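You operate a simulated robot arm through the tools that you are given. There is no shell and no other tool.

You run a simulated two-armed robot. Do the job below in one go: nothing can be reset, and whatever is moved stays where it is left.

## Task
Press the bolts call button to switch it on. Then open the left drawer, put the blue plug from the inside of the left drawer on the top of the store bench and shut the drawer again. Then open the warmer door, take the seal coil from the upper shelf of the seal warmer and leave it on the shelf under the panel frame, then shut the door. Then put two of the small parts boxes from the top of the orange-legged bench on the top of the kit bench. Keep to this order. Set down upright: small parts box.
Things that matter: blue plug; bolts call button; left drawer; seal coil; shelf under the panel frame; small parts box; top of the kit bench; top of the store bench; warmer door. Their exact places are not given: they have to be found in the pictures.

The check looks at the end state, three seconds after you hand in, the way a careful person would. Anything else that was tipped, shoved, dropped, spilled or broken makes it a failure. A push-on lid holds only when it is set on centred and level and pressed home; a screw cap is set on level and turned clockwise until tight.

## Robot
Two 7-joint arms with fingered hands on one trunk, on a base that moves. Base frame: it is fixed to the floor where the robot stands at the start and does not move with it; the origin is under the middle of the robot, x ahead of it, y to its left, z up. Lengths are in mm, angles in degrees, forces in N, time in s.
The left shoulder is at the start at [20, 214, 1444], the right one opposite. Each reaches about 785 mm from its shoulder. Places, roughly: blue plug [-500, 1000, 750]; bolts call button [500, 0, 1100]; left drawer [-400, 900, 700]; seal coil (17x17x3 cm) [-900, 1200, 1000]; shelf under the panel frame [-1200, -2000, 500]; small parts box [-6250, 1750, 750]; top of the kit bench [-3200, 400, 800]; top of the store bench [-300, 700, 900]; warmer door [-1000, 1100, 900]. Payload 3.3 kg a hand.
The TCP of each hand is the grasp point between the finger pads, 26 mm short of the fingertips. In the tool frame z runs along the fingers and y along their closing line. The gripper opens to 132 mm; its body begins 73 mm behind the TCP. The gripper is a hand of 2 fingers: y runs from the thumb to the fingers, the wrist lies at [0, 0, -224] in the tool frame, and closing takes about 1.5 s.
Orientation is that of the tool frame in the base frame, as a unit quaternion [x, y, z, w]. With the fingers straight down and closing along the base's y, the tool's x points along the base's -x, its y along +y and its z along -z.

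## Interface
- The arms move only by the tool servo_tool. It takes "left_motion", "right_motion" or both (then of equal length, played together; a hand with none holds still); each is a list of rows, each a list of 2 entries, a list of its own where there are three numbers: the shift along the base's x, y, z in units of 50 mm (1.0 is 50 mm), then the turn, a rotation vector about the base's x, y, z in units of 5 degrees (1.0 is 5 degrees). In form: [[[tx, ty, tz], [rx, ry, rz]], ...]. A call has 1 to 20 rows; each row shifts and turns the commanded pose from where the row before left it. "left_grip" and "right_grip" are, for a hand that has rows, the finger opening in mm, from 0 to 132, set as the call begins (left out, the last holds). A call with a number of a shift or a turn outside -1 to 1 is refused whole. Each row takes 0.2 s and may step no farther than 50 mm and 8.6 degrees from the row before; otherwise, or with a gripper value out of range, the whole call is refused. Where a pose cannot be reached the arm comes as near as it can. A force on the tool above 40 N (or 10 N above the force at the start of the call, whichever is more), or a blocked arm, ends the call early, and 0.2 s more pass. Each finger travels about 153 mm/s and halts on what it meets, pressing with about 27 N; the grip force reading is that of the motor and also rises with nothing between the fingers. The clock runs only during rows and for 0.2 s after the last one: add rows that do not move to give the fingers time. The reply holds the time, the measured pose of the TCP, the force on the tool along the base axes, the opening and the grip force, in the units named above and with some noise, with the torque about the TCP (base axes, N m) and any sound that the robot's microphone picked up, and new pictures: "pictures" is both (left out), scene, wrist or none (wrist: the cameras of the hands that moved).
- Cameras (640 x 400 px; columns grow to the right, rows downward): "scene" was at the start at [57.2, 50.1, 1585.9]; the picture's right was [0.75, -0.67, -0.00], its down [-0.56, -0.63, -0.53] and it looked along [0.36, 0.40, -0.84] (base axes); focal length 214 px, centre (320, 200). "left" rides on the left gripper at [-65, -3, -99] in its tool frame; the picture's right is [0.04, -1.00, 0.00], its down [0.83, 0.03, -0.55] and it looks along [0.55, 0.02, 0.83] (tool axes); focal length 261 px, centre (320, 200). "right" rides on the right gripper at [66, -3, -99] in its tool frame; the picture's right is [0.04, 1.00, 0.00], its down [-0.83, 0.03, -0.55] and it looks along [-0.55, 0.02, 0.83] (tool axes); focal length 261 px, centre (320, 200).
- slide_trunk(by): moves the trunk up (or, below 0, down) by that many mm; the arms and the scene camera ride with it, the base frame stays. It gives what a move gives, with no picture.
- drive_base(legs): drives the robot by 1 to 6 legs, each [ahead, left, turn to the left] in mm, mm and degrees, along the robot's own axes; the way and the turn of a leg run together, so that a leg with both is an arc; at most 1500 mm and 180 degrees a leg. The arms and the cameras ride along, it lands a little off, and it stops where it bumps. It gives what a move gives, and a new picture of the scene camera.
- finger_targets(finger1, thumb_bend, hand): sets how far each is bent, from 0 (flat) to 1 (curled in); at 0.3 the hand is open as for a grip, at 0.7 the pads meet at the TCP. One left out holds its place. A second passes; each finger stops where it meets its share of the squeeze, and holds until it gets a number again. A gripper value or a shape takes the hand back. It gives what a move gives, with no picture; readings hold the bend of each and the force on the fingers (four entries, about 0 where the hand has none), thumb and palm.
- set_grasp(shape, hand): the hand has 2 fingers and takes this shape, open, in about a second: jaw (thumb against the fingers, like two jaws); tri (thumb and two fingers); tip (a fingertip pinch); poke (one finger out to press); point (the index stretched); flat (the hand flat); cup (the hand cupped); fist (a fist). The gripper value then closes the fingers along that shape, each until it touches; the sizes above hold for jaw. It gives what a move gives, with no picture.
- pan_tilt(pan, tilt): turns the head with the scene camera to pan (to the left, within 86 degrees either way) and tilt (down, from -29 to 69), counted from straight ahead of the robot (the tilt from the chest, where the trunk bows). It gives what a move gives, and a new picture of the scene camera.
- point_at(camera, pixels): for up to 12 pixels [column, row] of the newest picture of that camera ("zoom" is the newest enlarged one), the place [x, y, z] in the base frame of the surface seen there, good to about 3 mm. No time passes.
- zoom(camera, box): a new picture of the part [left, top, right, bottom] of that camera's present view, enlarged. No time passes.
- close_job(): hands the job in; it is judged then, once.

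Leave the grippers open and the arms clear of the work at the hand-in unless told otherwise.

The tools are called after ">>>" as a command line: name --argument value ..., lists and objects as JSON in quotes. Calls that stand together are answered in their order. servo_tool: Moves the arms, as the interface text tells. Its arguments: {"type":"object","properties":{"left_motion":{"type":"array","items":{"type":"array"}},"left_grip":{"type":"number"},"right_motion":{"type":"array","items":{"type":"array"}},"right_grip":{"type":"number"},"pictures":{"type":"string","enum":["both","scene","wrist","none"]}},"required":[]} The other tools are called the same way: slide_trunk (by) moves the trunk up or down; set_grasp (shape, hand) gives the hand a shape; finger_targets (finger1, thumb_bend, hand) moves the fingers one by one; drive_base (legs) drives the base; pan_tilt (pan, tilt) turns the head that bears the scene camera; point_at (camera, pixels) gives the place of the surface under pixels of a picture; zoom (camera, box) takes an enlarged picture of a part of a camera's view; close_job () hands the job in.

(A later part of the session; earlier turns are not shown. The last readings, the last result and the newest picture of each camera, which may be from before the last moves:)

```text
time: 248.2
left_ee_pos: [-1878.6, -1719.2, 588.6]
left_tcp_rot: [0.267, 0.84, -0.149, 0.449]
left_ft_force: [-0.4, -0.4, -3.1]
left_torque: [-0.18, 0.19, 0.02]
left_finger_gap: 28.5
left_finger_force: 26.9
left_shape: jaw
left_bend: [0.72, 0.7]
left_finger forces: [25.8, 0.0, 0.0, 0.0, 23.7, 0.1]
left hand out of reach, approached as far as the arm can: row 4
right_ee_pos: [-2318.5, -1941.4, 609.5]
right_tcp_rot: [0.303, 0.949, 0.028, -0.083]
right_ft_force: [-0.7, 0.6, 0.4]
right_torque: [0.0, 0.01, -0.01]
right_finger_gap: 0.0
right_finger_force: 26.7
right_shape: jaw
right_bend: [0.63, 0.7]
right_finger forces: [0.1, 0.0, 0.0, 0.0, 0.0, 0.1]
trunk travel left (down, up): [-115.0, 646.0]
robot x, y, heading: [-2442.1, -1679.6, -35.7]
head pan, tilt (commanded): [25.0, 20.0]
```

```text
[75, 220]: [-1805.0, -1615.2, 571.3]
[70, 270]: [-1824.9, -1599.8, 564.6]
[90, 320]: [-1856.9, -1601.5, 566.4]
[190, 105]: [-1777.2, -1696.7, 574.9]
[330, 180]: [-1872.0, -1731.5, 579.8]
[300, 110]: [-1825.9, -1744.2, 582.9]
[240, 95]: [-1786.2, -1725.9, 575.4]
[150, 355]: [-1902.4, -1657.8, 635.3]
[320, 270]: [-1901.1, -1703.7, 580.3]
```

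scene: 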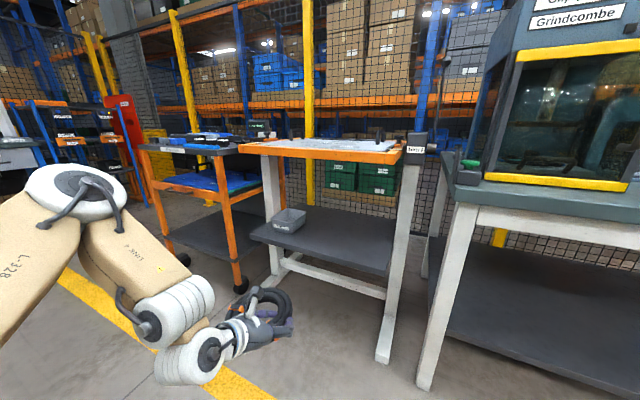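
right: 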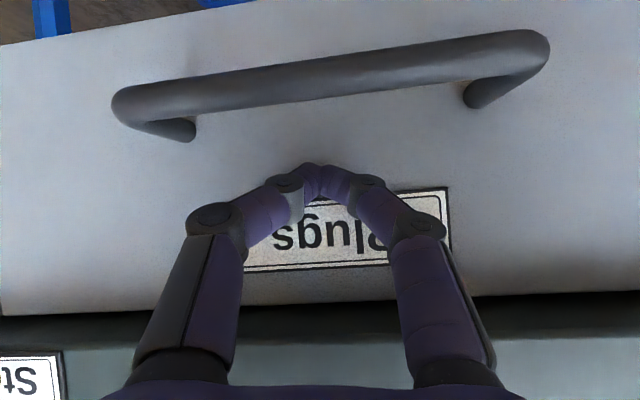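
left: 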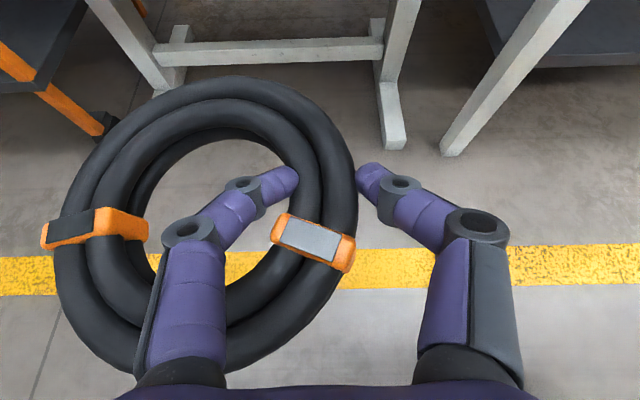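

The coil hangs nearly level (left side about 13 mm lower). Before going in I pull the right hand back and up a little for clearance to the neighbouring bench.

>>> servo_tool --right_motion '[[[-0.32, 0.23, 0.4], [0, 0, 0]], [[-0.32, 0.23, 0.4], [0, 0, 0]], [[-0.32, 0.23, 0.4], [0, 0, 0]], [[0, 0, 0], [0, 0, 0]]]' --pictures "none"

```text
time: 248.9
left_ee_pos: [-1878.4, -1719.5, 588.1]
left_tcp_rot: [0.265, 0.841, -0.147, 0.447]
left_ft_force: [-0.8, 0.5, -4.1]
left_torque: [-0.2, 0.19, -0.01]
left_finger_gap: 28.6
left_finger_force: 26.5
left_shape: jaw
left_bend: [0.72, 0.7]
left_finger forces: [25.7, 0.0, 0.1, 0.1, 23.8, 0.1]
right_ee_pos: [-2341.9, -1926.2, 651.6]
right_tcp_rot: [0.308, 0.948, 0.023, -0.077]
right_ft_force: [3.1, -3.3, 0.7]
right_torque: [0.36, 0.39, -0.01]
right_finger_gap: 0.0
right_finger_force: 26.7
right_shape: jaw
right_bend: [0.63, 0.7]
right_finger forces: [0.1, 0.1, 0.1, 0.1, 0.0, 0.0]
right hand out of reach, approached as far as the arm can: row 2, 3
trunk travel left (down, up): [-115.0, 646.0]
robot x, y, heading: [-2438.9, -1679.8, -35.4]
head pan, tilt (commanded): [25.0, 20.0]
stopped in row 3 (right hand): the force on the tool passed its limit at 55 N (the readings are from after the stop); the commanded pose is now the measured one
```

The right hand touched my own body; I release that by 10 mm, then drive forward 320 mm toward the shelf (coil bottom is 55 mm above the shelf level).

>>> servo_tool --right_motion '[[[0.16, -0.12, 0.05], [0, 0, 0]], [[0, 0, 0], [0, 0, 0]]]' --pictures "none"

>>> drive_base --legs '[[320, 0, 0]]'

>>> servo_tool --left_motion '[[[0, 0, 0], [0, 0, 0]]]' --pictures "both"

```text
time: 249.5
left_ee_pos: [-1879.4, -1718.5, 589.4]
left_tcp_rot: [0.266, 0.84, -0.148, 0.449]
left_ft_force: [-1.0, 1.0, -3.9]
left_torque: [-0.2, 0.21, 0.02]
left_finger_gap: 28.3
left_finger_force: 26.5
left_shape: jaw
left_bend: [0.72, 0.7]
left_finger forces: [25.8, 0.0, 0.0, 0.0, 23.7, 0.0]
right_ee_pos: [-2335.0, -1930.6, 654.4]
right_tcp_rot: [0.307, 0.948, 0.025, -0.078]
right_ft_force: [-0.2, 0.0, 0.5]
right_torque: [0.02, -0.01, 0.0]
right_finger_gap: 0.0
right_finger_force: 26.9
right_shape: jaw
right_bend: [0.63, 0.7]
right_finger forces: [0.0, 0.1, 0.0, 0.1, 0.0, 0.0]
trunk travel left (down, up): [-115.0, 646.0]
robot x, y, heading: [-2439.4, -1679.5, -35.6]
head pan, tilt (commanded): [25.0, 20.0]
```

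```text
time: 251.6
left_ee_pos: [-1617.9, -1905.6, 590.2]
left_tcp_rot: [0.266, 0.84, -0.148, 0.449]
left_ft_force: [0.0, -0.2, -4.4]
left_torque: [-0.23, 0.16, -0.02]
left_finger_gap: 28.6
left_finger_force: 26.6
left_shape: jaw
left_bend: [0.72, 0.7]
left_finger forces: [25.9, 0.0, 0.1, 0.1, 23.9, 0.1]
right_ee_pos: [-2073.3, -2117.3, 654.4]
right_tcp_rot: [0.308, 0.948, 0.024, -0.077]
right_ft_force: [-0.4, -0.4, 0.6]
right_torque: [-0.03, -0.01, 0.02]
right_finger_gap: 0.0
right_finger_force: 26.7
right_shape: jaw
right_bend: [0.63, 0.7]
right_finger forces: [0.1, 0.0, 0.0, 0.0, 0.0, 0.0]
trunk travel left (down, up): [-115.0, 646.0]
robot x, y, heading: [-2180.6, -1862.4, -35.5]
head pan, tilt (commanded): [25.0, 20.0]
```

scene: 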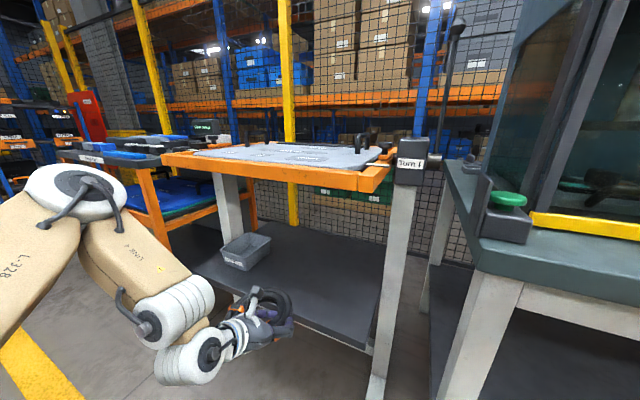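

```text
time: 252.0
left_ee_pos: [-1618.1, -1905.8, 588.5]
left_tcp_rot: [0.266, 0.84, -0.148, 0.448]
left_ft_force: [0.1, -1.0, -2.8]
left_torque: [-0.19, 0.19, -0.03]
left_finger_gap: 28.6
left_finger_force: 26.8
left_shape: jaw
left_bend: [0.72, 0.7]
left_finger forces: [25.9, 0.1, 0.1, 0.0, 23.8, 0.0]
right_ee_pos: [-2072.8, -2117.2, 655.1]
right_tcp_rot: [0.308, 0.948, 0.025, -0.078]
right_ft_force: [0.1, -1.1, 0.2]
right_torque: [0.0, 0.01, 0.01]
right_finger_gap: 0.0
right_finger_force: 27.2
right_shape: jaw
right_bend: [0.63, 0.7]
right_finger forces: [0.1, 0.1, 0.0, 0.0, 0.0, 0.0]
trunk travel left (down, up): [-115.0, 646.0]
robot x, y, heading: [-2185.0, -1863.4, -35.4]
head pan, tilt (commanded): [25.0, 20.0]
```

scene: 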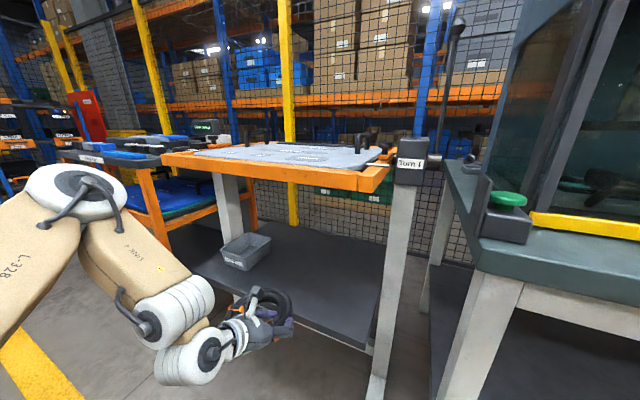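
left: 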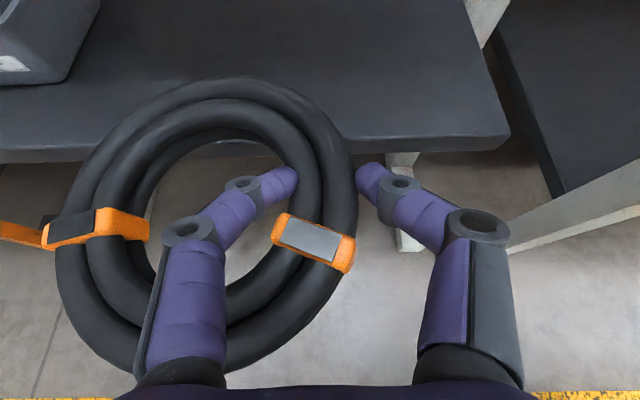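

The shelf is just ahead; the grey bin is at the upper left of the wrist picture. I measure the bin, edge and shelf end.

>>> point_at --camera "left" --pixels '[[70, 70], [95, 15], [30, 78], [300, 130], [460, 130], [505, 125], [300, 60], [475, 15], [430, 60], [150, 60]]'

```text
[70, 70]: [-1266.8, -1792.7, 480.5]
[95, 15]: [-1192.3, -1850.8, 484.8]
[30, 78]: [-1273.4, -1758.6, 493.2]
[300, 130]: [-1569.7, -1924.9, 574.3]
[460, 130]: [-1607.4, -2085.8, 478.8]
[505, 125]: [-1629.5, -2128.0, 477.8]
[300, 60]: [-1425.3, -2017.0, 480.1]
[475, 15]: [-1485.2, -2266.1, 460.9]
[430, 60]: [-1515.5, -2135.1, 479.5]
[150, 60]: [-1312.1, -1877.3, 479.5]
```

The bin ends at d≈-2198; my coil will sit around d≈-2428, well clear. I drive forward 217 mm.

>>> drive_base --legs '[[217, 0, 0]]'

>>> servo_tool --left_motion '[[[0, 0, 0], [0, 0, 0]]]' --pictures "both"

```text
time: 253.7
left_ee_pos: [-1453.0, -2022.2, 590.0]
left_tcp_rot: [0.268, 0.839, -0.151, 0.449]
left_ft_force: [-0.4, 0.2, -4.8]
left_torque: [-0.18, 0.21, 0.01]
left_finger_gap: 28.5
left_finger_force: 26.7
left_shape: jaw
left_bend: [0.72, 0.7]
left_finger forces: [26.1, 0.0, 0.0, 0.0, 23.9, 0.0]
right_ee_pos: [-1911.8, -2232.3, 656.8]
right_tcp_rot: [0.309, 0.948, 0.023, -0.077]
right_ft_force: [-1.2, 0.6, 0.4]
right_torque: [0.01, 0.0, -0.01]
right_finger_gap: 0.1
right_finger_force: 26.9
right_shape: jaw
right_bend: [0.63, 0.7]
right_finger forces: [0.1, 0.1, 0.0, 0.0, 0.0, 0.0]
trunk travel left (down, up): [-115.0, 646.0]
robot x, y, heading: [-2015.9, -1982.5, -36.1]
head pan, tilt (commanded): [25.0, 20.0]
stopped in leg 1: the robot was blocked; the commanded pose is now the measured one
```

scene: 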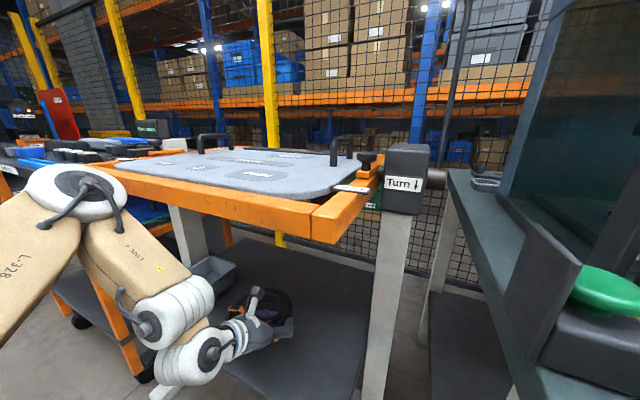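

```text
time: 254.1
left_ee_pos: [-1454.8, -2021.0, 590.7]
left_tcp_rot: [0.267, 0.839, -0.15, 0.45]
left_ft_force: [-0.9, -0.4, -5.1]
left_torque: [-0.2, 0.21, 0.0]
left_finger_gap: 28.3
left_finger_force: 26.5
left_shape: jaw
left_bend: [0.72, 0.7]
left_finger forces: [25.9, 0.1, 0.0, 0.0, 23.8, 0.0]
right_ee_pos: [-1910.9, -2231.9, 655.4]
right_tcp_rot: [0.309, 0.948, 0.023, -0.076]
right_ft_force: [-0.5, -0.4, -0.4]
right_torque: [-0.02, 0.0, -0.01]
right_finger_gap: 0.1
right_finger_force: 26.8
right_shape: jaw
right_bend: [0.63, 0.7]
right_finger forces: [0.0, 0.0, 0.1, 0.0, 0.0, 0.0]
trunk travel left (down, up): [-115.0, 646.0]
robot x, y, heading: [-2013.3, -1978.2, -35.7]
head pan, tilt (commanded): [25.0, 20.0]
```

scene: 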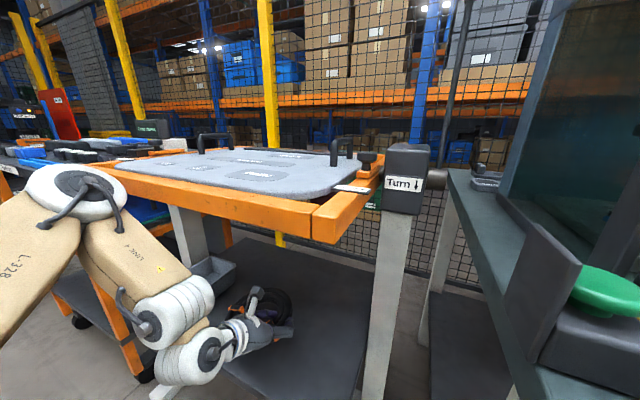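
left: 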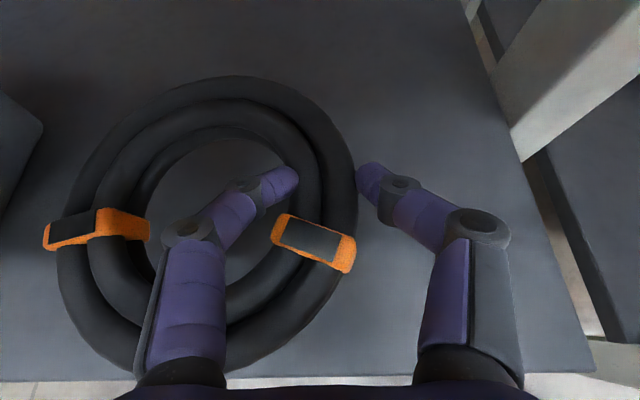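

The base stopped 16 mm short: something touched. I check my left elbow and forearm against the panel cart and the frame.

>>> point_at --camera "scene" --pixels '[[75, 190], [110, 260], [40, 230], [120, 320], [105, 270], [140, 180], [200, 190], [330, 220], [400, 180], [130, 300], [175, 300], [85, 160]]'

>>> zoom --camera "scene" --box '[0, 100, 260, 300]'

```text
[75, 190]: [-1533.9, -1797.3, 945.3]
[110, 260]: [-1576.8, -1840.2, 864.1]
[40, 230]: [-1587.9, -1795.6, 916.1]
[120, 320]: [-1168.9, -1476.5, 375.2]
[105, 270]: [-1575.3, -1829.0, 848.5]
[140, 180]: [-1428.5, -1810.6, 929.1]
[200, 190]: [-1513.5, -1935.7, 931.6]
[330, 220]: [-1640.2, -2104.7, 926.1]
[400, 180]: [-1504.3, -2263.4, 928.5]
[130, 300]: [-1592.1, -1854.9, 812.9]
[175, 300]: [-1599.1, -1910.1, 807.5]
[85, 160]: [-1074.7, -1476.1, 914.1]
```

```text
2.00 times, centred on (130, 200) of scene
```

zoom: 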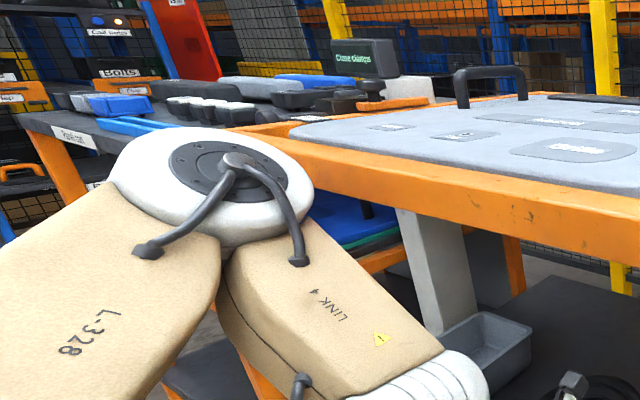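

My left elbow (t≈197, z 945) just met the frame's orange edge (t≈100). I back off 60 mm and reach forward with the arm instead.

>>> drive_base --legs '[[-60, 0, 0]]'

>>> servo_tool --left_motion '[[[0.206, -0.148, 0], [0, 0, 0]], [[0.206, -0.148, 0], [0, 0, 0]], [[0.206, -0.148, 0], [0, 0, 0]], [[0.206, -0.148, 0], [0, 0, 0]], [[0.206, -0.148, 0], [0, 0, 0]], [[0.206, -0.148, 0], [0, 0, 0]], [[0, 0, 0], [0, 0, 0]]]' --pictures "both"

```text
time: 255.0
left_ee_pos: [-1500.7, -1989.6, 589.0]
left_tcp_rot: [0.268, 0.84, -0.15, 0.448]
left_ft_force: [0.7, 0.1, -4.1]
left_torque: [-0.18, 0.2, 0.0]
left_finger_gap: 28.4
left_finger_force: 27.0
left_shape: jaw
left_bend: [0.72, 0.7]
left_finger forces: [26.0, 0.1, 0.0, 0.1, 23.9, 0.1]
right_ee_pos: [-1957.2, -2199.8, 653.8]
right_tcp_rot: [0.31, 0.947, 0.025, -0.078]
right_ft_force: [0.0, -0.6, -0.9]
right_torque: [0.01, -0.01, -0.02]
right_finger_gap: 0.0
right_finger_force: 26.8
right_shape: jaw
right_bend: [0.63, 0.7]
right_finger forces: [0.0, 0.1, 0.0, 0.0, 0.0, 0.1]
trunk travel left (down, up): [-115.0, 646.0]
robot x, y, heading: [-2065.4, -1943.6, -35.4]
head pan, tilt (commanded): [25.0, 20.0]
```

scene: 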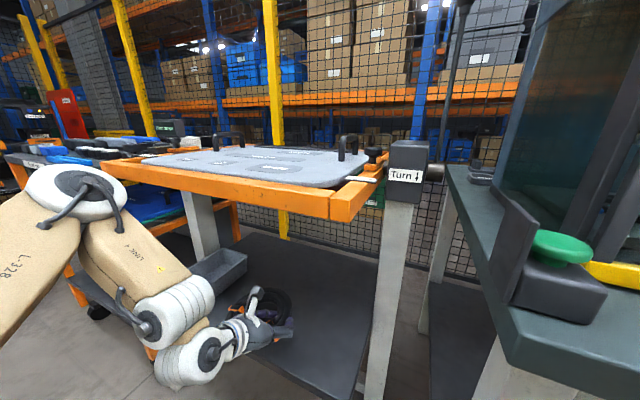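

```text
time: 256.6
left_ee_pos: [-1439.6, -2033.2, 588.0]
left_tcp_rot: [0.267, 0.84, -0.149, 0.448]
left_ft_force: [-0.3, 0.7, -3.8]
left_torque: [-0.21, 0.19, -0.01]
left_finger_gap: 28.3
left_finger_force: 27.1
left_shape: jaw
left_bend: [0.72, 0.7]
left_finger forces: [25.9, 0.0, 0.0, 0.0, 23.9, 0.1]
right_ee_pos: [-1957.6, -2199.1, 656.0]
right_tcp_rot: [0.309, 0.947, 0.025, -0.079]
right_ft_force: [-0.3, -0.1, -0.6]
right_torque: [-0.01, -0.02, 0.01]
right_finger_gap: 0.0
right_finger_force: 27.1
right_shape: jaw
right_bend: [0.63, 0.7]
right_finger forces: [0.0, 0.0, 0.0, 0.0, 0.0, 0.0]
trunk travel left (down, up): [-115.0, 646.0]
robot x, y, heading: [-2066.1, -1946.3, -35.6]
head pan, tilt (commanded): [25.0, 20.0]
```

scene: 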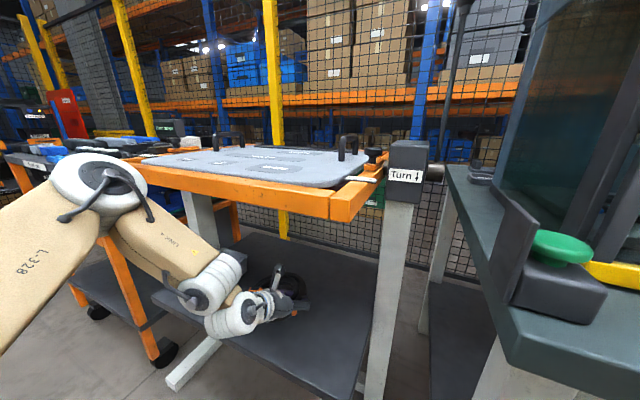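
left: 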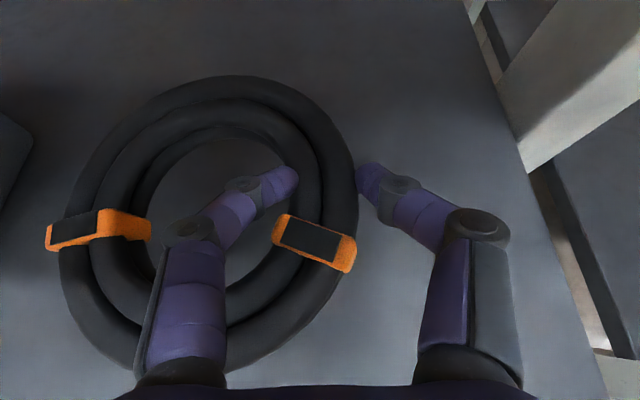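

The arm extends well: TCP t≈-17. I check the elbow against the frame before lowering.

>>> point_at --camera "scene" --pixels '[[100, 180], [130, 170], [145, 185], [150, 235], [330, 205], [345, 215], [200, 175], [375, 190]]'

```text
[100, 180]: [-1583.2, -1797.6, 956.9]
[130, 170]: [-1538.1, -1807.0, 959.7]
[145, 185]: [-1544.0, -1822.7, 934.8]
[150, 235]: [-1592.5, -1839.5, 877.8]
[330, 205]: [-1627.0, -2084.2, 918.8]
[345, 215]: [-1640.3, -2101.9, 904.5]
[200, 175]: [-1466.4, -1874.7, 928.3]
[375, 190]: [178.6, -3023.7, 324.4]
```

Elbow clearance is about 38 mm. I lower the coil with the arm: 45 mm first.

>>> servo_tool --left_motion '[[[0, 0, -0.15], [0, 0, 0]], [[0, 0, -0.15], [0, 0, 0]], [[0, 0, -0.15], [0, 0, 0]], [[0, 0, -0.15], [0, 0, 0]], [[0, 0, -0.15], [0, 0, 0]], [[0, 0, -0.15], [0, 0, 0]], [[0, 0, 0], [0, 0, 0]]]' --pictures "both"

```text
time: 258.2
left_ee_pos: [-1441.1, -2033.3, 542.0]
left_tcp_rot: [0.268, 0.84, -0.149, 0.448]
left_ft_force: [-0.4, 0.2, -4.0]
left_torque: [-0.18, 0.19, 0.0]
left_finger_gap: 28.4
left_finger_force: 27.5
left_shape: jaw
left_bend: [0.72, 0.7]
left_finger forces: [26.0, 0.0, 0.0, 0.0, 24.0, 0.1]
right_ee_pos: [-1958.2, -2200.2, 655.7]
right_tcp_rot: [0.31, 0.947, 0.025, -0.077]
right_ft_force: [0.6, -0.5, 0.0]
right_torque: [-0.01, 0.0, -0.05]
right_finger_gap: 0.0
right_finger_force: 27.2
right_shape: jaw
right_bend: [0.63, 0.7]
right_finger forces: [0.0, 0.0, 0.1, 0.0, 0.0, 0.1]
trunk travel left (down, up): [-115.0, 646.0]
robot x, y, heading: [-2064.0, -1945.1, -35.7]
head pan, tilt (commanded): [25.0, 20.0]
```

scene: 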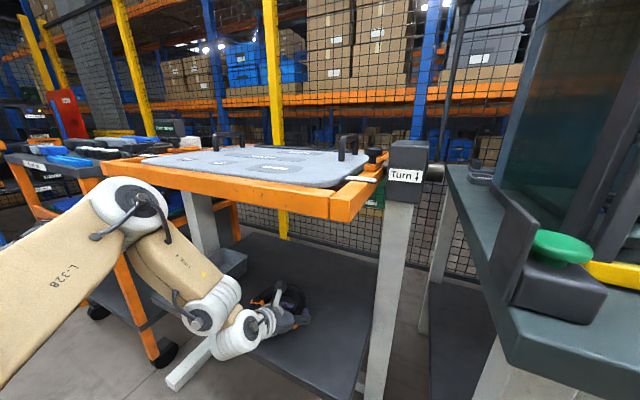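
left: 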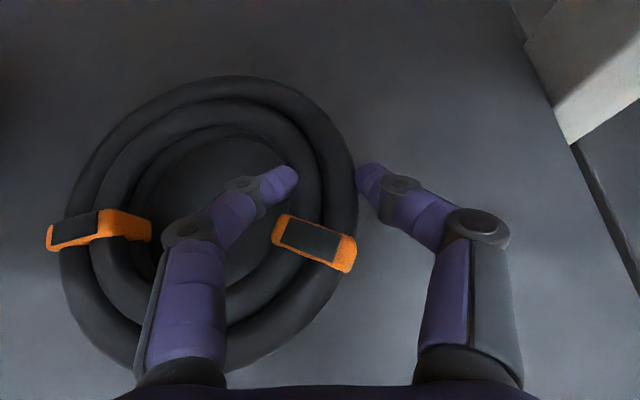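

Now the elbow has moved a bit; I check it once more.

>>> point_at --camera "scene" --pixels '[[140, 200], [160, 200], [165, 215], [110, 190], [150, 185], [130, 183]]'

>>> zoom --camera "scene" --box '[60, 120, 260, 300]'

```text
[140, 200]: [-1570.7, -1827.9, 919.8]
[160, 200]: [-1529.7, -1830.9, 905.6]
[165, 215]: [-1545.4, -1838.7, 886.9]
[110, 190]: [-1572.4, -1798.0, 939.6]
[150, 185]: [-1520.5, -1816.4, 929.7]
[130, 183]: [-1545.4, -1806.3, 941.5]
```

```text
2.22 times, centred on (160, 210) of scene
```

zoom: 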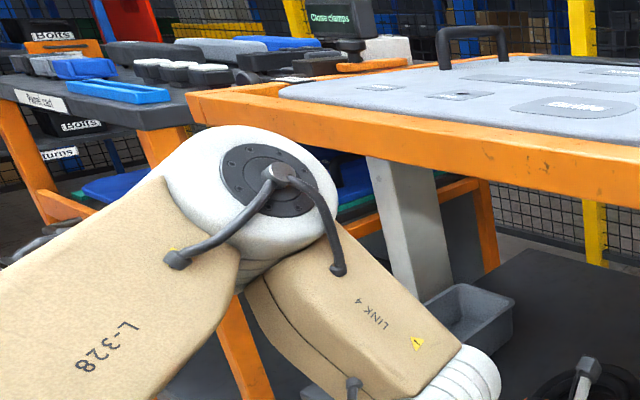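

About 12 mm of elbow clearance remains, so I lower the rest with the trunk (the elbow then goes straight down): 10 mm.

>>> slide_trunk --by -10

```text
time: 258.8
left_ee_pos: [-1439.7, -2032.8, 534.5]
left_tcp_rot: [0.268, 0.84, -0.149, 0.448]
left_ft_force: [0.1, 0.5, -3.4]
left_torque: [-0.11, 0.18, 0.02]
left_finger_gap: 28.3
left_finger_force: 27.0
left_shape: jaw
left_bend: [0.72, 0.7]
left_finger forces: [25.9, 0.0, 0.0, 0.1, 23.7, 0.0]
right_ee_pos: [-1957.5, -2200.1, 645.6]
right_tcp_rot: [0.309, 0.948, 0.025, -0.079]
right_ft_force: [-0.3, -0.5, 0.1]
right_torque: [0.01, 0.02, 0.01]
right_finger_gap: 0.0
right_finger_force: 26.9
right_shape: jaw
right_bend: [0.63, 0.7]
right_finger forces: [0.1, 0.1, 0.1, 0.0, 0.0, 0.1]
trunk travel left (down, up): [-105.0, 656.0]
robot x, y, heading: [-2063.5, -1943.6, -35.5]
head pan, tilt (commanded): [25.0, 20.0]
```

The torque begins to change: the low side starts touching. 7 mm more.

>>> slide_trunk --by -7

>>> slide_trunk --by -5

```text
time: 259.4
left_ee_pos: [-1440.1, -2033.1, 531.6]
left_tcp_rot: [0.266, 0.839, -0.149, 0.451]
left_ft_force: [-0.3, -1.2, -2.8]
left_torque: [0.01, 0.03, -0.12]
left_finger_gap: 28.4
left_finger_force: 26.9
left_shape: jaw
left_bend: [0.72, 0.7]
left_finger forces: [24.4, 0.0, 0.0, 0.1, 24.4, 0.0]
right_ee_pos: [-1957.9, -2200.2, 642.0]
right_tcp_rot: [0.31, 0.948, 0.022, -0.073]
right_ft_force: [-0.7, 0.3, -0.6]
right_torque: [0.02, 0.01, 0.0]
right_finger_gap: 0.1
right_finger_force: 27.3
right_shape: jaw
right_bend: [0.63, 0.7]
right_finger forces: [0.0, 0.0, 0.0, 0.0, 0.0, 0.0]
trunk travel left (down, up): [-98.0, 663.0]
robot x, y, heading: [-2065.7, -1945.2, -35.7]
head pan, tilt (commanded): [25.0, 20.0]
```

```text
time: 259.9
left_ee_pos: [-1442.0, -2032.6, 528.0]
left_tcp_rot: [0.266, 0.838, -0.151, 0.451]
left_ft_force: [0.5, -1.9, -1.9]
left_torque: [0.04, -0.08, -0.17]
left_finger_gap: 28.4
left_finger_force: 27.5
left_shape: jaw
left_bend: [0.72, 0.7]
left_finger forces: [24.5, 0.1, 0.0, 0.0, 24.8, 0.1]
right_ee_pos: [-1958.9, -2199.4, 638.1]
right_tcp_rot: [0.31, 0.948, 0.019, -0.066]
right_ft_force: [0.4, -1.0, 1.2]
right_torque: [0.01, 0.01, 0.0]
right_finger_gap: 0.0
right_finger_force: 26.8
right_shape: jaw
right_bend: [0.63, 0.7]
right_finger forces: [0.0, 0.0, 0.1, 0.0, 0.1, 0.0]
trunk travel left (down, up): [-93.0, 668.0]
robot x, y, heading: [-2062.0, -1944.6, -35.8]
head pan, tilt (commanded): [25.0, 20.0]
```

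The coil is settling onto the shelf (load falling). 8 mm more.

>>> slide_trunk --by -5

>>> slide_trunk --by -4

>>> zoom --camera "left" --box '[0, 0, 639, 399]'

```text
time: 260.4
left_ee_pos: [-1442.8, -2031.0, 524.9]
left_tcp_rot: [0.266, 0.837, -0.153, 0.454]
left_ft_force: [0.9, -2.7, -0.1]
left_torque: [0.16, -0.14, -0.27]
left_finger_gap: 28.3
left_finger_force: 26.7
left_shape: jaw
left_bend: [0.72, 0.7]
left_finger forces: [24.8, 0.0, 0.1, 0.0, 25.9, 0.0]
right_ee_pos: [-1958.5, -2197.1, 637.1]
right_tcp_rot: [0.311, 0.948, 0.016, -0.061]
right_ft_force: [-0.3, 0.0, 0.5]
right_torque: [-0.02, 0.01, -0.02]
right_finger_gap: 0.0
right_finger_force: 26.9
right_shape: jaw
right_bend: [0.63, 0.7]
right_finger forces: [0.0, 0.1, 0.0, 0.0, 0.1, 0.1]
trunk travel left (down, up): [-88.0, 673.0]
robot x, y, heading: [-2065.9, -1943.8, -35.8]
head pan, tilt (commanded): [25.0, 20.0]
```

```text
time: 261.0
left_ee_pos: [-1446.3, -2029.7, 518.1]
left_tcp_rot: [0.267, 0.837, -0.155, 0.452]
left_ft_force: [2.1, 0.1, 1.3]
left_torque: [0.38, -0.31, -0.25]
left_finger_gap: 28.3
left_finger_force: 27.5
left_shape: jaw
left_bend: [0.72, 0.7]
left_finger forces: [27.5, 0.0, 0.0, 0.0, 25.3, 0.0]
right_ee_pos: [-1962.1, -2194.1, 633.7]
right_tcp_rot: [0.311, 0.948, 0.014, -0.059]
right_ft_force: [-0.3, 0.0, -0.1]
right_torque: [-0.02, -0.05, -0.01]
right_finger_gap: 0.0
right_finger_force: 27.0
right_shape: jaw
right_bend: [0.63, 0.7]
right_finger forces: [0.0, 0.0, 0.0, 0.0, 0.0, 0.1]
trunk travel left (down, up): [-84.0, 677.0]
robot x, y, heading: [-2066.2, -1946.7, -35.9]
head pan, tilt (commanded): [25.0, 20.0]
```

```text
1.00 times, centred on (320, 200) of left (not enlarged: the box is as wide or as high as the picture)
```

zoom: 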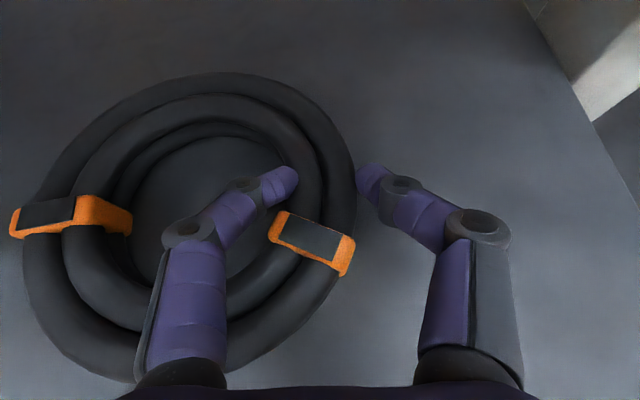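

The coil lies flat on the shelf (load gone). I open the fingers.

>>> servo_tool --left_motion '[[[0, 0, 0], [0, 0, 0]], [[0, 0, 0], [0, 0, 0]], [[0, 0, 0], [0, 0, 0]], [[0, 0, 0], [0, 0, 0]]]' --left_grip 66 --pictures "wrist"

```text
time: 262.0
left_ee_pos: [-1444.1, -2032.0, 517.4]
left_tcp_rot: [0.269, 0.836, -0.158, 0.451]
left_ft_force: [-0.1, -0.9, 0.4]
left_torque: [-0.02, -0.02, 0.04]
left_finger_gap: 65.1
left_finger_force: 0.0
left_shape: jaw
left_bend: [0.73, 0.7]
left_finger forces: [0.1, 0.1, 0.0, 0.0, 0.1, 0.1]
right_ee_pos: [-1962.0, -2193.6, 633.4]
right_tcp_rot: [0.315, 0.947, 0.014, -0.061]
right_ft_force: [-0.3, 0.1, -0.6]
right_torque: [-0.01, -0.04, -0.02]
right_finger_gap: 0.0
right_finger_force: 27.1
right_shape: jaw
right_bend: [0.63, 0.7]
right_finger forces: [0.0, 0.1, 0.1, 0.0, 0.1, 0.1]
trunk travel left (down, up): [-84.0, 677.0]
robot x, y, heading: [-2065.9, -1943.1, -36.3]
head pan, tilt (commanded): [25.0, 20.0]
```

left: 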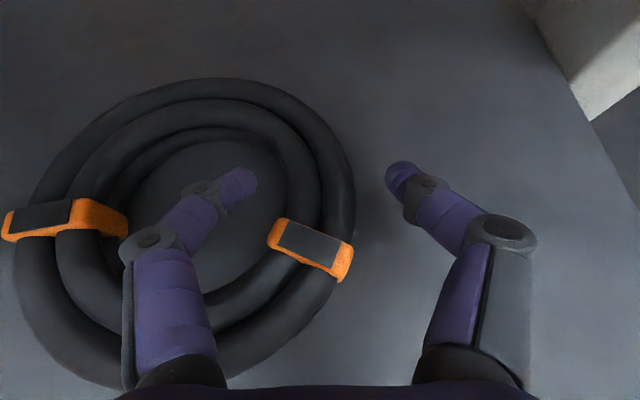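

Released; the coil stays flat. I raise the trunk 55 mm to lift the fingers out of the ring, then back away.

>>> slide_trunk --by 55

>>> drive_base --legs '[[-150, 0, 0]]'

>>> zoom --camera "left" --box '[0, 0, 639, 399]'

```text
time: 262.9
left_ee_pos: [-1438.0, -2033.4, 567.1]
left_tcp_rot: [0.267, 0.84, -0.149, 0.448]
left_ft_force: [-1.3, 0.6, -0.5]
left_torque: [0.01, 0.0, -0.04]
left_finger_gap: 65.3
left_finger_force: 0.0
left_shape: jaw
left_bend: [0.73, 0.7]
left_finger forces: [0.1, 0.0, 0.0, 0.1, 0.1, 0.0]
right_ee_pos: [-1956.4, -2200.3, 677.2]
right_tcp_rot: [0.31, 0.947, 0.024, -0.079]
right_ft_force: [-0.5, -0.1, -0.1]
right_torque: [0.02, -0.02, 0.02]
right_finger_gap: 0.0
right_finger_force: 27.1
right_shape: jaw
right_bend: [0.63, 0.7]
right_finger forces: [0.0, 0.0, 0.0, 0.0, 0.1, 0.1]
trunk travel left (down, up): [-139.0, 622.0]
robot x, y, heading: [-2064.1, -1943.3, -35.4]
head pan, tilt (commanded): [25.0, 20.0]
```

```text
time: 264.3
left_ee_pos: [-1563.2, -1944.1, 567.8]
left_tcp_rot: [0.268, 0.839, -0.149, 0.449]
left_ft_force: [-1.1, -0.2, -0.6]
left_torque: [0.03, -0.01, 0.01]
left_finger_gap: 65.4
left_finger_force: 0.0
left_shape: jaw
left_bend: [0.73, 0.7]
left_finger forces: [0.0, 0.0, 0.0, 0.0, 0.1, 0.1]
right_ee_pos: [-2080.2, -2112.9, 678.9]
right_tcp_rot: [0.31, 0.947, 0.024, -0.079]
right_ft_force: [1.3, 1.2, 0.1]
right_torque: [0.01, -0.03, 0.01]
right_finger_gap: 0.2
right_finger_force: 26.4
right_shape: jaw
right_bend: [0.63, 0.7]
right_finger forces: [0.0, 0.0, 0.0, 0.1, 0.0, 0.0]
trunk travel left (down, up): [-139.0, 622.0]
robot x, y, heading: [-2183.4, -1856.7, -35.6]
head pan, tilt (commanded): [25.0, 20.0]
```

scene: 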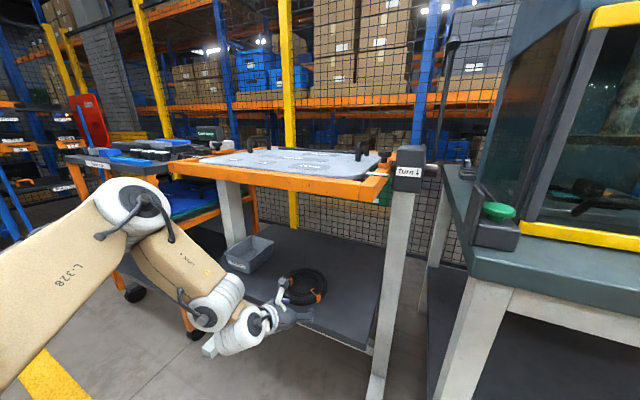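

```text
1.00 times, centred on (320, 200) of left (not enlarged: the box is as wide or as high as the picture)
```

zoom: 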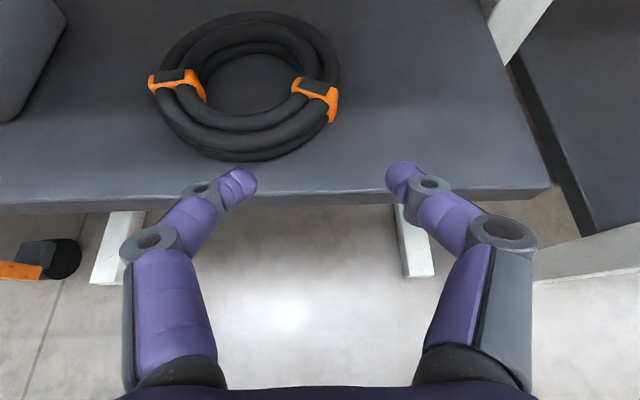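

The coil lies flat, fully on the shelf. I back away, raise the trunk, and turn left to go back to the warmer.

>>> drive_base --legs '[[-330, 0, 0]]'

>>> slide_trunk --by 400

>>> drive_base --legs '[[0, 0, 90]]'

>>> pan_tilt --pan 10 --tilt 20

```text
time: 266.5
left_ee_pos: [-1832.7, -1751.7, 566.6]
left_tcp_rot: [0.269, 0.839, -0.15, 0.448]
left_ft_force: [0.9, -0.5, -0.1]
left_torque: [0.01, 0.03, 0.0]
left_finger_gap: 65.6
left_finger_force: 0.0
left_shape: jaw
left_bend: [0.73, 0.7]
left_finger forces: [0.1, 0.0, 0.0, 0.0, 0.0, 0.1]
right_ee_pos: [-2351.6, -1917.6, 679.2]
right_tcp_rot: [0.31, 0.947, 0.025, -0.078]
right_ft_force: [0.5, 0.4, -0.4]
right_torque: [0.02, -0.03, 0.0]
right_finger_gap: 0.0
right_finger_force: 26.7
right_shape: jaw
right_bend: [0.63, 0.7]
right_finger forces: [0.1, 0.0, 0.0, 0.0, 0.1, 0.0]
trunk travel left (down, up): [-139.0, 622.0]
robot x, y, heading: [-2455.1, -1660.5, -35.8]
head pan, tilt (commanded): [25.0, 20.0]
```

scene: 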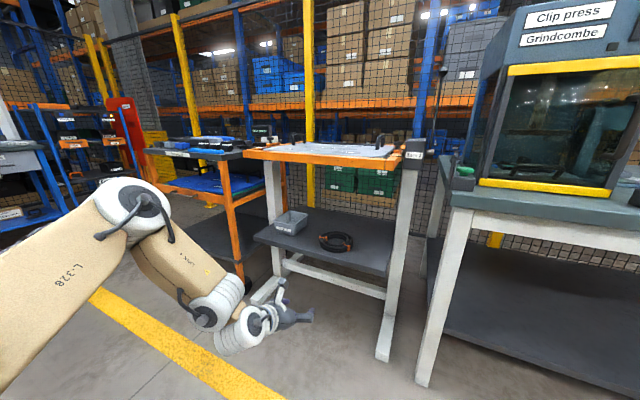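

```text
time: 270.3
left_ee_pos: [-1829.7, -1754.8, 1017.7]
left_tcp_rot: [0.261, 0.819, -0.161, 0.485]
left_ft_force: [-0.2, -0.3, 0.1]
left_torque: [-0.01, 0.01, 0.0]
left_finger_gap: 65.6
left_finger_force: 0.1
left_shape: jaw
left_bend: [0.73, 0.7]
left_finger forces: [0.0, 0.1, 0.1, 0.0, 0.0, 0.1]
right_ee_pos: [-2350.5, -1917.5, 1078.9]
right_tcp_rot: [0.31, 0.947, 0.025, -0.078]
right_ft_force: [-0.4, 0.3, 0.8]
right_torque: [-0.01, -0.01, -0.02]
right_finger_gap: 0.1
right_finger_force: 26.8
right_shape: jaw
right_bend: [0.63, 0.7]
right_finger forces: [0.0, 0.0, 0.1, 0.0, 0.1, 0.0]
trunk travel left (down, up): [-539.0, 222.0]
robot x, y, heading: [-2458.9, -1660.3, -35.7]
head pan, tilt (commanded): [25.0, 20.0]
```

```text
time: 274.5
left_ee_pos: [-2347.7, -1036.9, 1016.8]
left_tcp_rot: [-0.383, 0.769, 0.223, 0.461]
left_ft_force: [0.3, 0.2, 0.0]
left_torque: [-0.01, 0.01, -0.01]
left_finger_gap: 65.7
left_finger_force: 0.2
left_shape: jaw
left_bend: [0.73, 0.7]
left_finger forces: [0.0, 0.0, 0.0, 0.0, 0.1, 0.1]
right_ee_pos: [-2198.8, -1563.8, 1078.4]
right_tcp_rot: [-0.439, 0.895, -0.037, -0.073]
right_ft_force: [-0.2, 0.1, 0.2]
right_torque: [-0.02, 0.02, 0.0]
right_finger_gap: 0.0
right_finger_force: 27.3
right_shape: jaw
right_bend: [0.63, 0.7]
right_finger forces: [0.0, 0.1, 0.1, 0.0, 0.1, 0.1]
trunk travel left (down, up): [-539.0, 222.0]
robot x, y, heading: [-2453.4, -1662.3, 52.6]
head pan, tilt (commanded): [25.0, 20.0]
```

scene: 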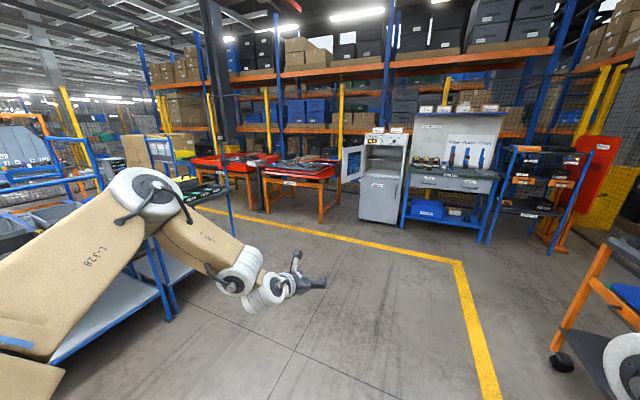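

```text
time: 275.3
left_ee_pos: [-2346.4, -1037.8, 1016.7]
left_tcp_rot: [-0.383, 0.769, 0.223, 0.46]
left_ft_force: [-0.1, 0.3, 0.5]
left_torque: [-0.02, -0.02, 0.01]
left_finger_gap: 65.6
left_finger_force: 0.1
left_shape: jaw
left_bend: [0.73, 0.7]
left_finger forces: [0.1, 0.0, 0.0, 0.1, 0.0, 0.1]
right_ee_pos: [-2199.2, -1563.8, 1078.4]
right_tcp_rot: [-0.438, 0.895, -0.036, -0.074]
right_ft_force: [-0.4, 0.6, 1.3]
right_torque: [0.01, 0.01, -0.02]
right_finger_gap: 0.0
right_finger_force: 27.1
right_shape: jaw
right_bend: [0.63, 0.7]
right_finger forces: [0.0, 0.0, 0.1, 0.1, 0.0, 0.0]
trunk travel left (down, up): [-539.0, 222.0]
robot x, y, heading: [-2456.9, -1661.4, 52.6]
head pan, tilt (commanded): [10.0, 20.0]
```

scene: 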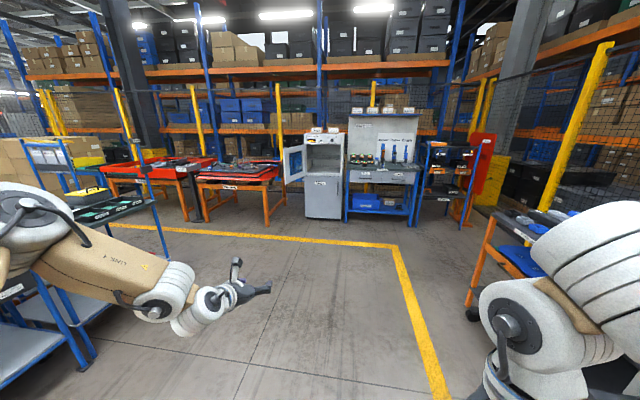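

The view back to the warmer is clear. I drive up the aisle to it.

>>> drive_base --legs '[[0, 0, 1.7], [1050, 0, 0], [1010, 0, 0]]'

```text
time: 285.9
left_ee_pos: [-1155.6, 629.2, 1016.8]
left_tcp_rot: [-0.391, 0.765, 0.228, 0.458]
left_ft_force: [0.2, -0.4, 0.8]
left_torque: [-0.04, 0.0, 0.0]
left_finger_gap: 65.4
left_finger_force: 0.1
left_shape: jaw
left_bend: [0.73, 0.7]
left_finger forces: [0.0, 0.0, 0.1, 0.0, 0.0, 0.0]
right_ee_pos: [-997.1, 106.9, 1077.9]
right_tcp_rot: [-0.446, 0.891, -0.037, -0.073]
right_ft_force: [-0.7, -0.7, -0.1]
right_torque: [-0.02, -0.03, 0.02]
right_finger_gap: 0.1
right_finger_force: 26.7
right_shape: jaw
right_bend: [0.63, 0.7]
right_finger forces: [0.0, 0.0, 0.0, 0.0, 0.0, 0.0]
trunk travel left (down, up): [-539.0, 222.0]
robot x, y, heading: [-1251.8, -0.6, 53.9]
head pan, tilt (commanded): [10.0, 20.0]
```

scene: 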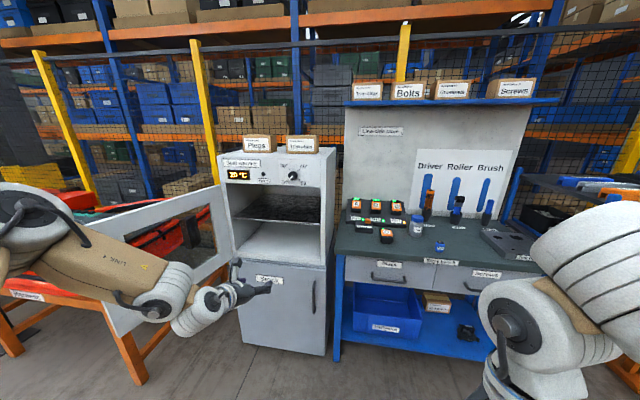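

I go round the door's free edge: back 130, left 650, then look.

>>> drive_base --legs '[[-130, 0, 0], [0, 650, 0.4]]'

>>> servo_tool --left_motion '[[[0, 0, 0.4], [0, 0, 0]], [[0, 0, 0.4], [0, 0, 0]], [[0, 0, 0], [0, 0, 0]], [[0, 0, 0], [0, 0, 0]]]' --left_grip 0 --pictures "scene"

```text
time: 290.4
left_ee_pos: [-1773.5, 910.6, 1016.5]
left_tcp_rot: [-0.395, 0.763, 0.229, 0.456]
left_ft_force: [-0.6, 0.0, 0.9]
left_torque: [-0.02, 0.0, -0.04]
left_finger_gap: 65.6
left_finger_force: 0.1
left_shape: jaw
left_bend: [0.73, 0.7]
left_finger forces: [0.1, 0.0, 0.0, 0.0, 0.0, 0.0]
right_ee_pos: [-1606.6, 388.5, 1079.4]
right_tcp_rot: [-0.453, 0.888, -0.039, -0.073]
right_ft_force: [-0.5, 0.2, 0.5]
right_torque: [0.04, -0.02, 0.02]
right_finger_gap: 0.0
right_finger_force: 26.9
right_shape: jaw
right_bend: [0.63, 0.7]
right_finger forces: [0.1, 0.0, 0.1, 0.0, 0.0, 0.1]
trunk travel left (down, up): [-539.0, 222.0]
robot x, y, heading: [-1859.9, 281.0, 54.4]
head pan, tilt (commanded): [10.0, 20.0]
```

scene: 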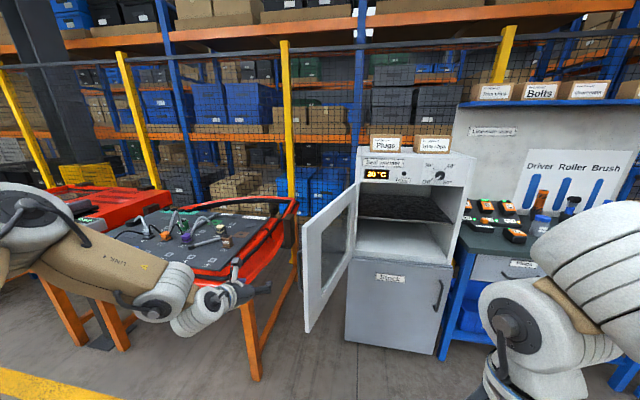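

```text
time: 291.4
left_ee_pos: [-1772.6, 910.1, 1057.7]
left_tcp_rot: [-0.396, 0.763, 0.23, 0.456]
left_ft_force: [0.1, 1.0, 0.3]
left_torque: [0.0, 0.0, 0.0]
left_finger_gap: 0.2
left_finger_force: 26.8
left_shape: jaw
left_bend: [0.63, 0.7]
left_finger forces: [0.1, 0.0, 0.0, 0.0, 0.1, 0.1]
right_ee_pos: [-1607.6, 387.6, 1078.0]
right_tcp_rot: [-0.452, 0.888, -0.038, -0.072]
right_ft_force: [-0.4, -0.9, 0.2]
right_torque: [0.01, 0.0, 0.03]
right_finger_gap: 0.0
right_finger_force: 26.7
right_shape: jaw
right_bend: [0.63, 0.7]
right_finger forces: [0.1, 0.0, 0.1, 0.1, 0.0, 0.0]
trunk travel left (down, up): [-539.0, 222.0]
robot x, y, heading: [-1861.4, 280.7, 54.7]
head pan, tilt (commanded): [10.0, 20.0]
```

scene: 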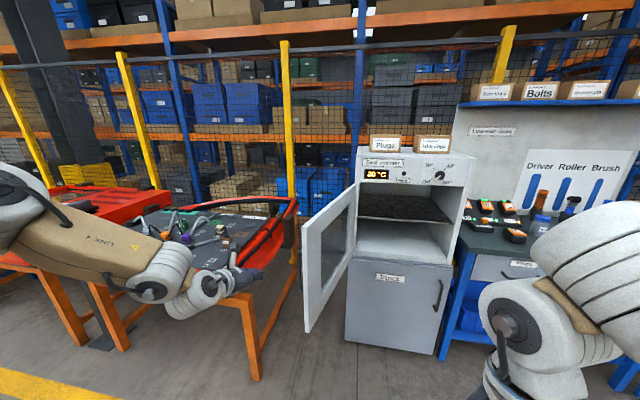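

The red cart is near on the left. I measure the gap between cart and door.

>>> point_at --camera "scene" --pixels '[[295, 210], [255, 370], [240, 300], [308, 325], [305, 230], [350, 185], [285, 240], [260, 330], [200, 250], [120, 260], [300, 285], [290, 200]]'

```text
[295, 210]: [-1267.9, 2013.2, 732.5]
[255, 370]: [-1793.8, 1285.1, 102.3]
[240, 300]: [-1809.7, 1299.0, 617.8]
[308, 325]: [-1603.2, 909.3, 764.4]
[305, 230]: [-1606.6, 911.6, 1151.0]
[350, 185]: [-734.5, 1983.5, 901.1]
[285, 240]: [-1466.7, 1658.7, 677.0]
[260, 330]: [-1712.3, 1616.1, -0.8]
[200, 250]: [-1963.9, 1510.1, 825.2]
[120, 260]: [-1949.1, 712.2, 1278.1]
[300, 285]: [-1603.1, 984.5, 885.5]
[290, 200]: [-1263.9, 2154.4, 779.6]
```

The door edge is at t≈1834, d≈-198; the cart's leg at t≈2206. There is room between. I go forward 230 mm with the hand between them, then sweep right 200 mm.

>>> drive_base --legs '[[230, 0, 0]]'

>>> drive_base --legs '[[0, -220, 0]]'

```text
time: 293.1
left_ee_pos: [-1636.8, 1099.5, 1055.7]
left_tcp_rot: [-0.395, 0.763, 0.229, 0.457]
left_ft_force: [-0.3, 0.0, -0.2]
left_torque: [0.01, -0.01, -0.03]
left_finger_gap: 0.2
left_finger_force: 27.0
left_shape: jaw
left_bend: [0.63, 0.7]
left_finger forces: [0.0, 0.0, 0.0, 0.0, 0.0, 0.1]
right_ee_pos: [-1471.2, 578.6, 1078.4]
right_tcp_rot: [-0.453, 0.888, -0.039, -0.074]
right_ft_force: [-0.1, 0.4, -0.4]
right_torque: [0.01, -0.03, 0.0]
right_finger_gap: 0.0
right_finger_force: 27.3
right_shape: jaw
right_bend: [0.63, 0.7]
right_finger forces: [0.0, 0.1, 0.1, 0.1, 0.0, 0.1]
trunk travel left (down, up): [-539.0, 222.0]
robot x, y, heading: [-1730.5, 466.9, 54.6]
head pan, tilt (commanded): [10.0, 20.0]
```

scene: 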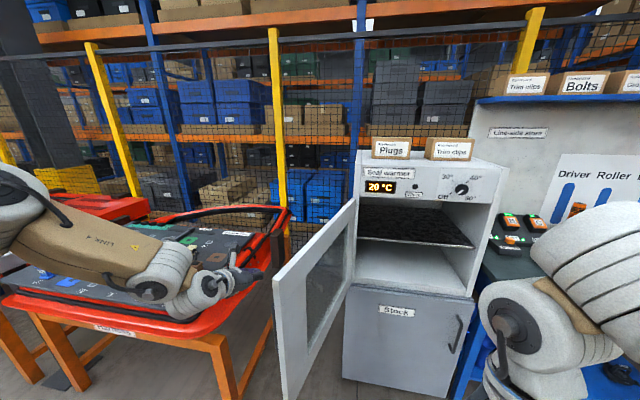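

```text
time: 294.8
left_ee_pos: [-1454.7, 967.6, 1057.5]
left_tcp_rot: [-0.394, 0.764, 0.23, 0.456]
left_ft_force: [0.4, -0.6, 0.0]
left_torque: [-0.04, 0.03, 0.03]
left_finger_gap: 0.0
left_finger_force: 27.0
left_shape: jaw
left_bend: [0.63, 0.7]
left_finger forces: [0.0, 0.0, 0.0, 0.1, 0.1, 0.0]
right_ee_pos: [-1292.6, 447.0, 1078.9]
right_tcp_rot: [-0.451, 0.889, -0.037, -0.073]
right_ft_force: [0.1, 0.2, 0.4]
right_torque: [0.01, 0.04, 0.0]
right_finger_gap: 0.0
right_finger_force: 26.6
right_shape: jaw
right_bend: [0.63, 0.7]
right_finger forces: [0.1, 0.0, 0.0, 0.1, 0.0, 0.1]
trunk travel left (down, up): [-539.0, 222.0]
robot x, y, heading: [-1547.0, 342.1, 54.1]
head pan, tilt (commanded): [10.0, 20.0]
```

scene: 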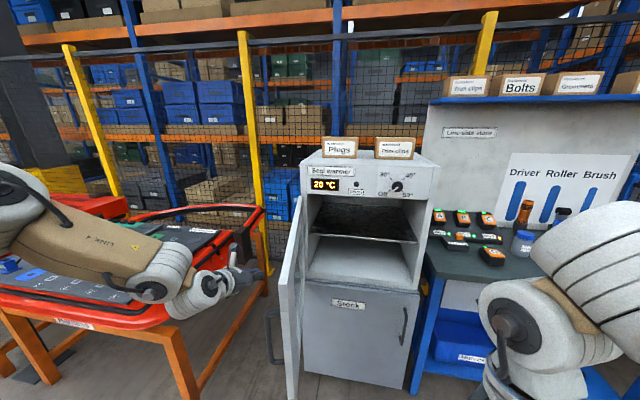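

The door is being pushed back (now about edge-on to me). I continue to the right 200 mm.

>>> drive_base --legs '[[0, -200, 0]]'

```text
time: 296.4
left_ee_pos: [-1292.4, 851.3, 1056.9]
left_tcp_rot: [-0.395, 0.763, 0.23, 0.457]
left_ft_force: [-0.6, -0.6, 0.2]
left_torque: [0.02, 0.02, 0.04]
left_finger_gap: 0.0
left_finger_force: 27.2
left_shape: jaw
left_bend: [0.62, 0.7]
left_finger forces: [0.0, 0.0, 0.0, 0.0, 0.0, 0.0]
right_ee_pos: [-1128.5, 330.1, 1078.5]
right_tcp_rot: [-0.451, 0.889, -0.037, -0.073]
right_ft_force: [0.3, 0.3, 0.1]
right_torque: [0.01, 0.01, -0.01]
right_finger_gap: 0.0
right_finger_force: 27.0
right_shape: jaw
right_bend: [0.63, 0.7]
right_finger forces: [0.0, 0.0, 0.1, 0.0, 0.0, 0.0]
trunk travel left (down, up): [-539.0, 222.0]
robot x, y, heading: [-1384.5, 226.3, 54.4]
head pan, tilt (commanded): [10.0, 20.0]
```

scene: 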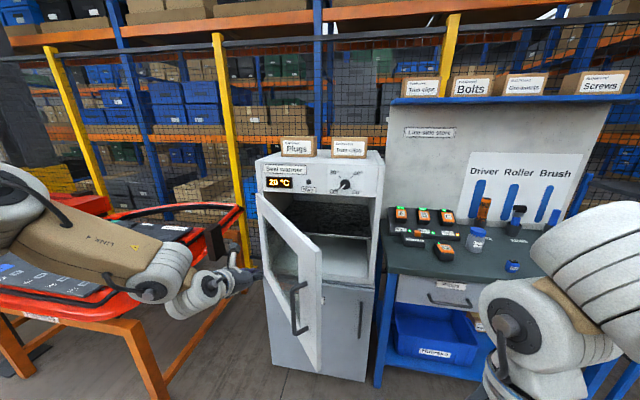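

The door is now partly closed. I measure its free edge.

>>> point_at --camera "scene" --pixels '[[316, 360], [315, 255], [262, 200], [270, 290], [300, 230], [295, 310], [290, 290], [318, 300]]'

```text
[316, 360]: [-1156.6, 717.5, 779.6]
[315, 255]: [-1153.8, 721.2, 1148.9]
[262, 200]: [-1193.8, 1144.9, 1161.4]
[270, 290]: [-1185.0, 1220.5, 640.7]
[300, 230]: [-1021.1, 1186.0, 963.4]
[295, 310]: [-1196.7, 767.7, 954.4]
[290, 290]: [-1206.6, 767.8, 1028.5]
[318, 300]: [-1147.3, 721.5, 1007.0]
```

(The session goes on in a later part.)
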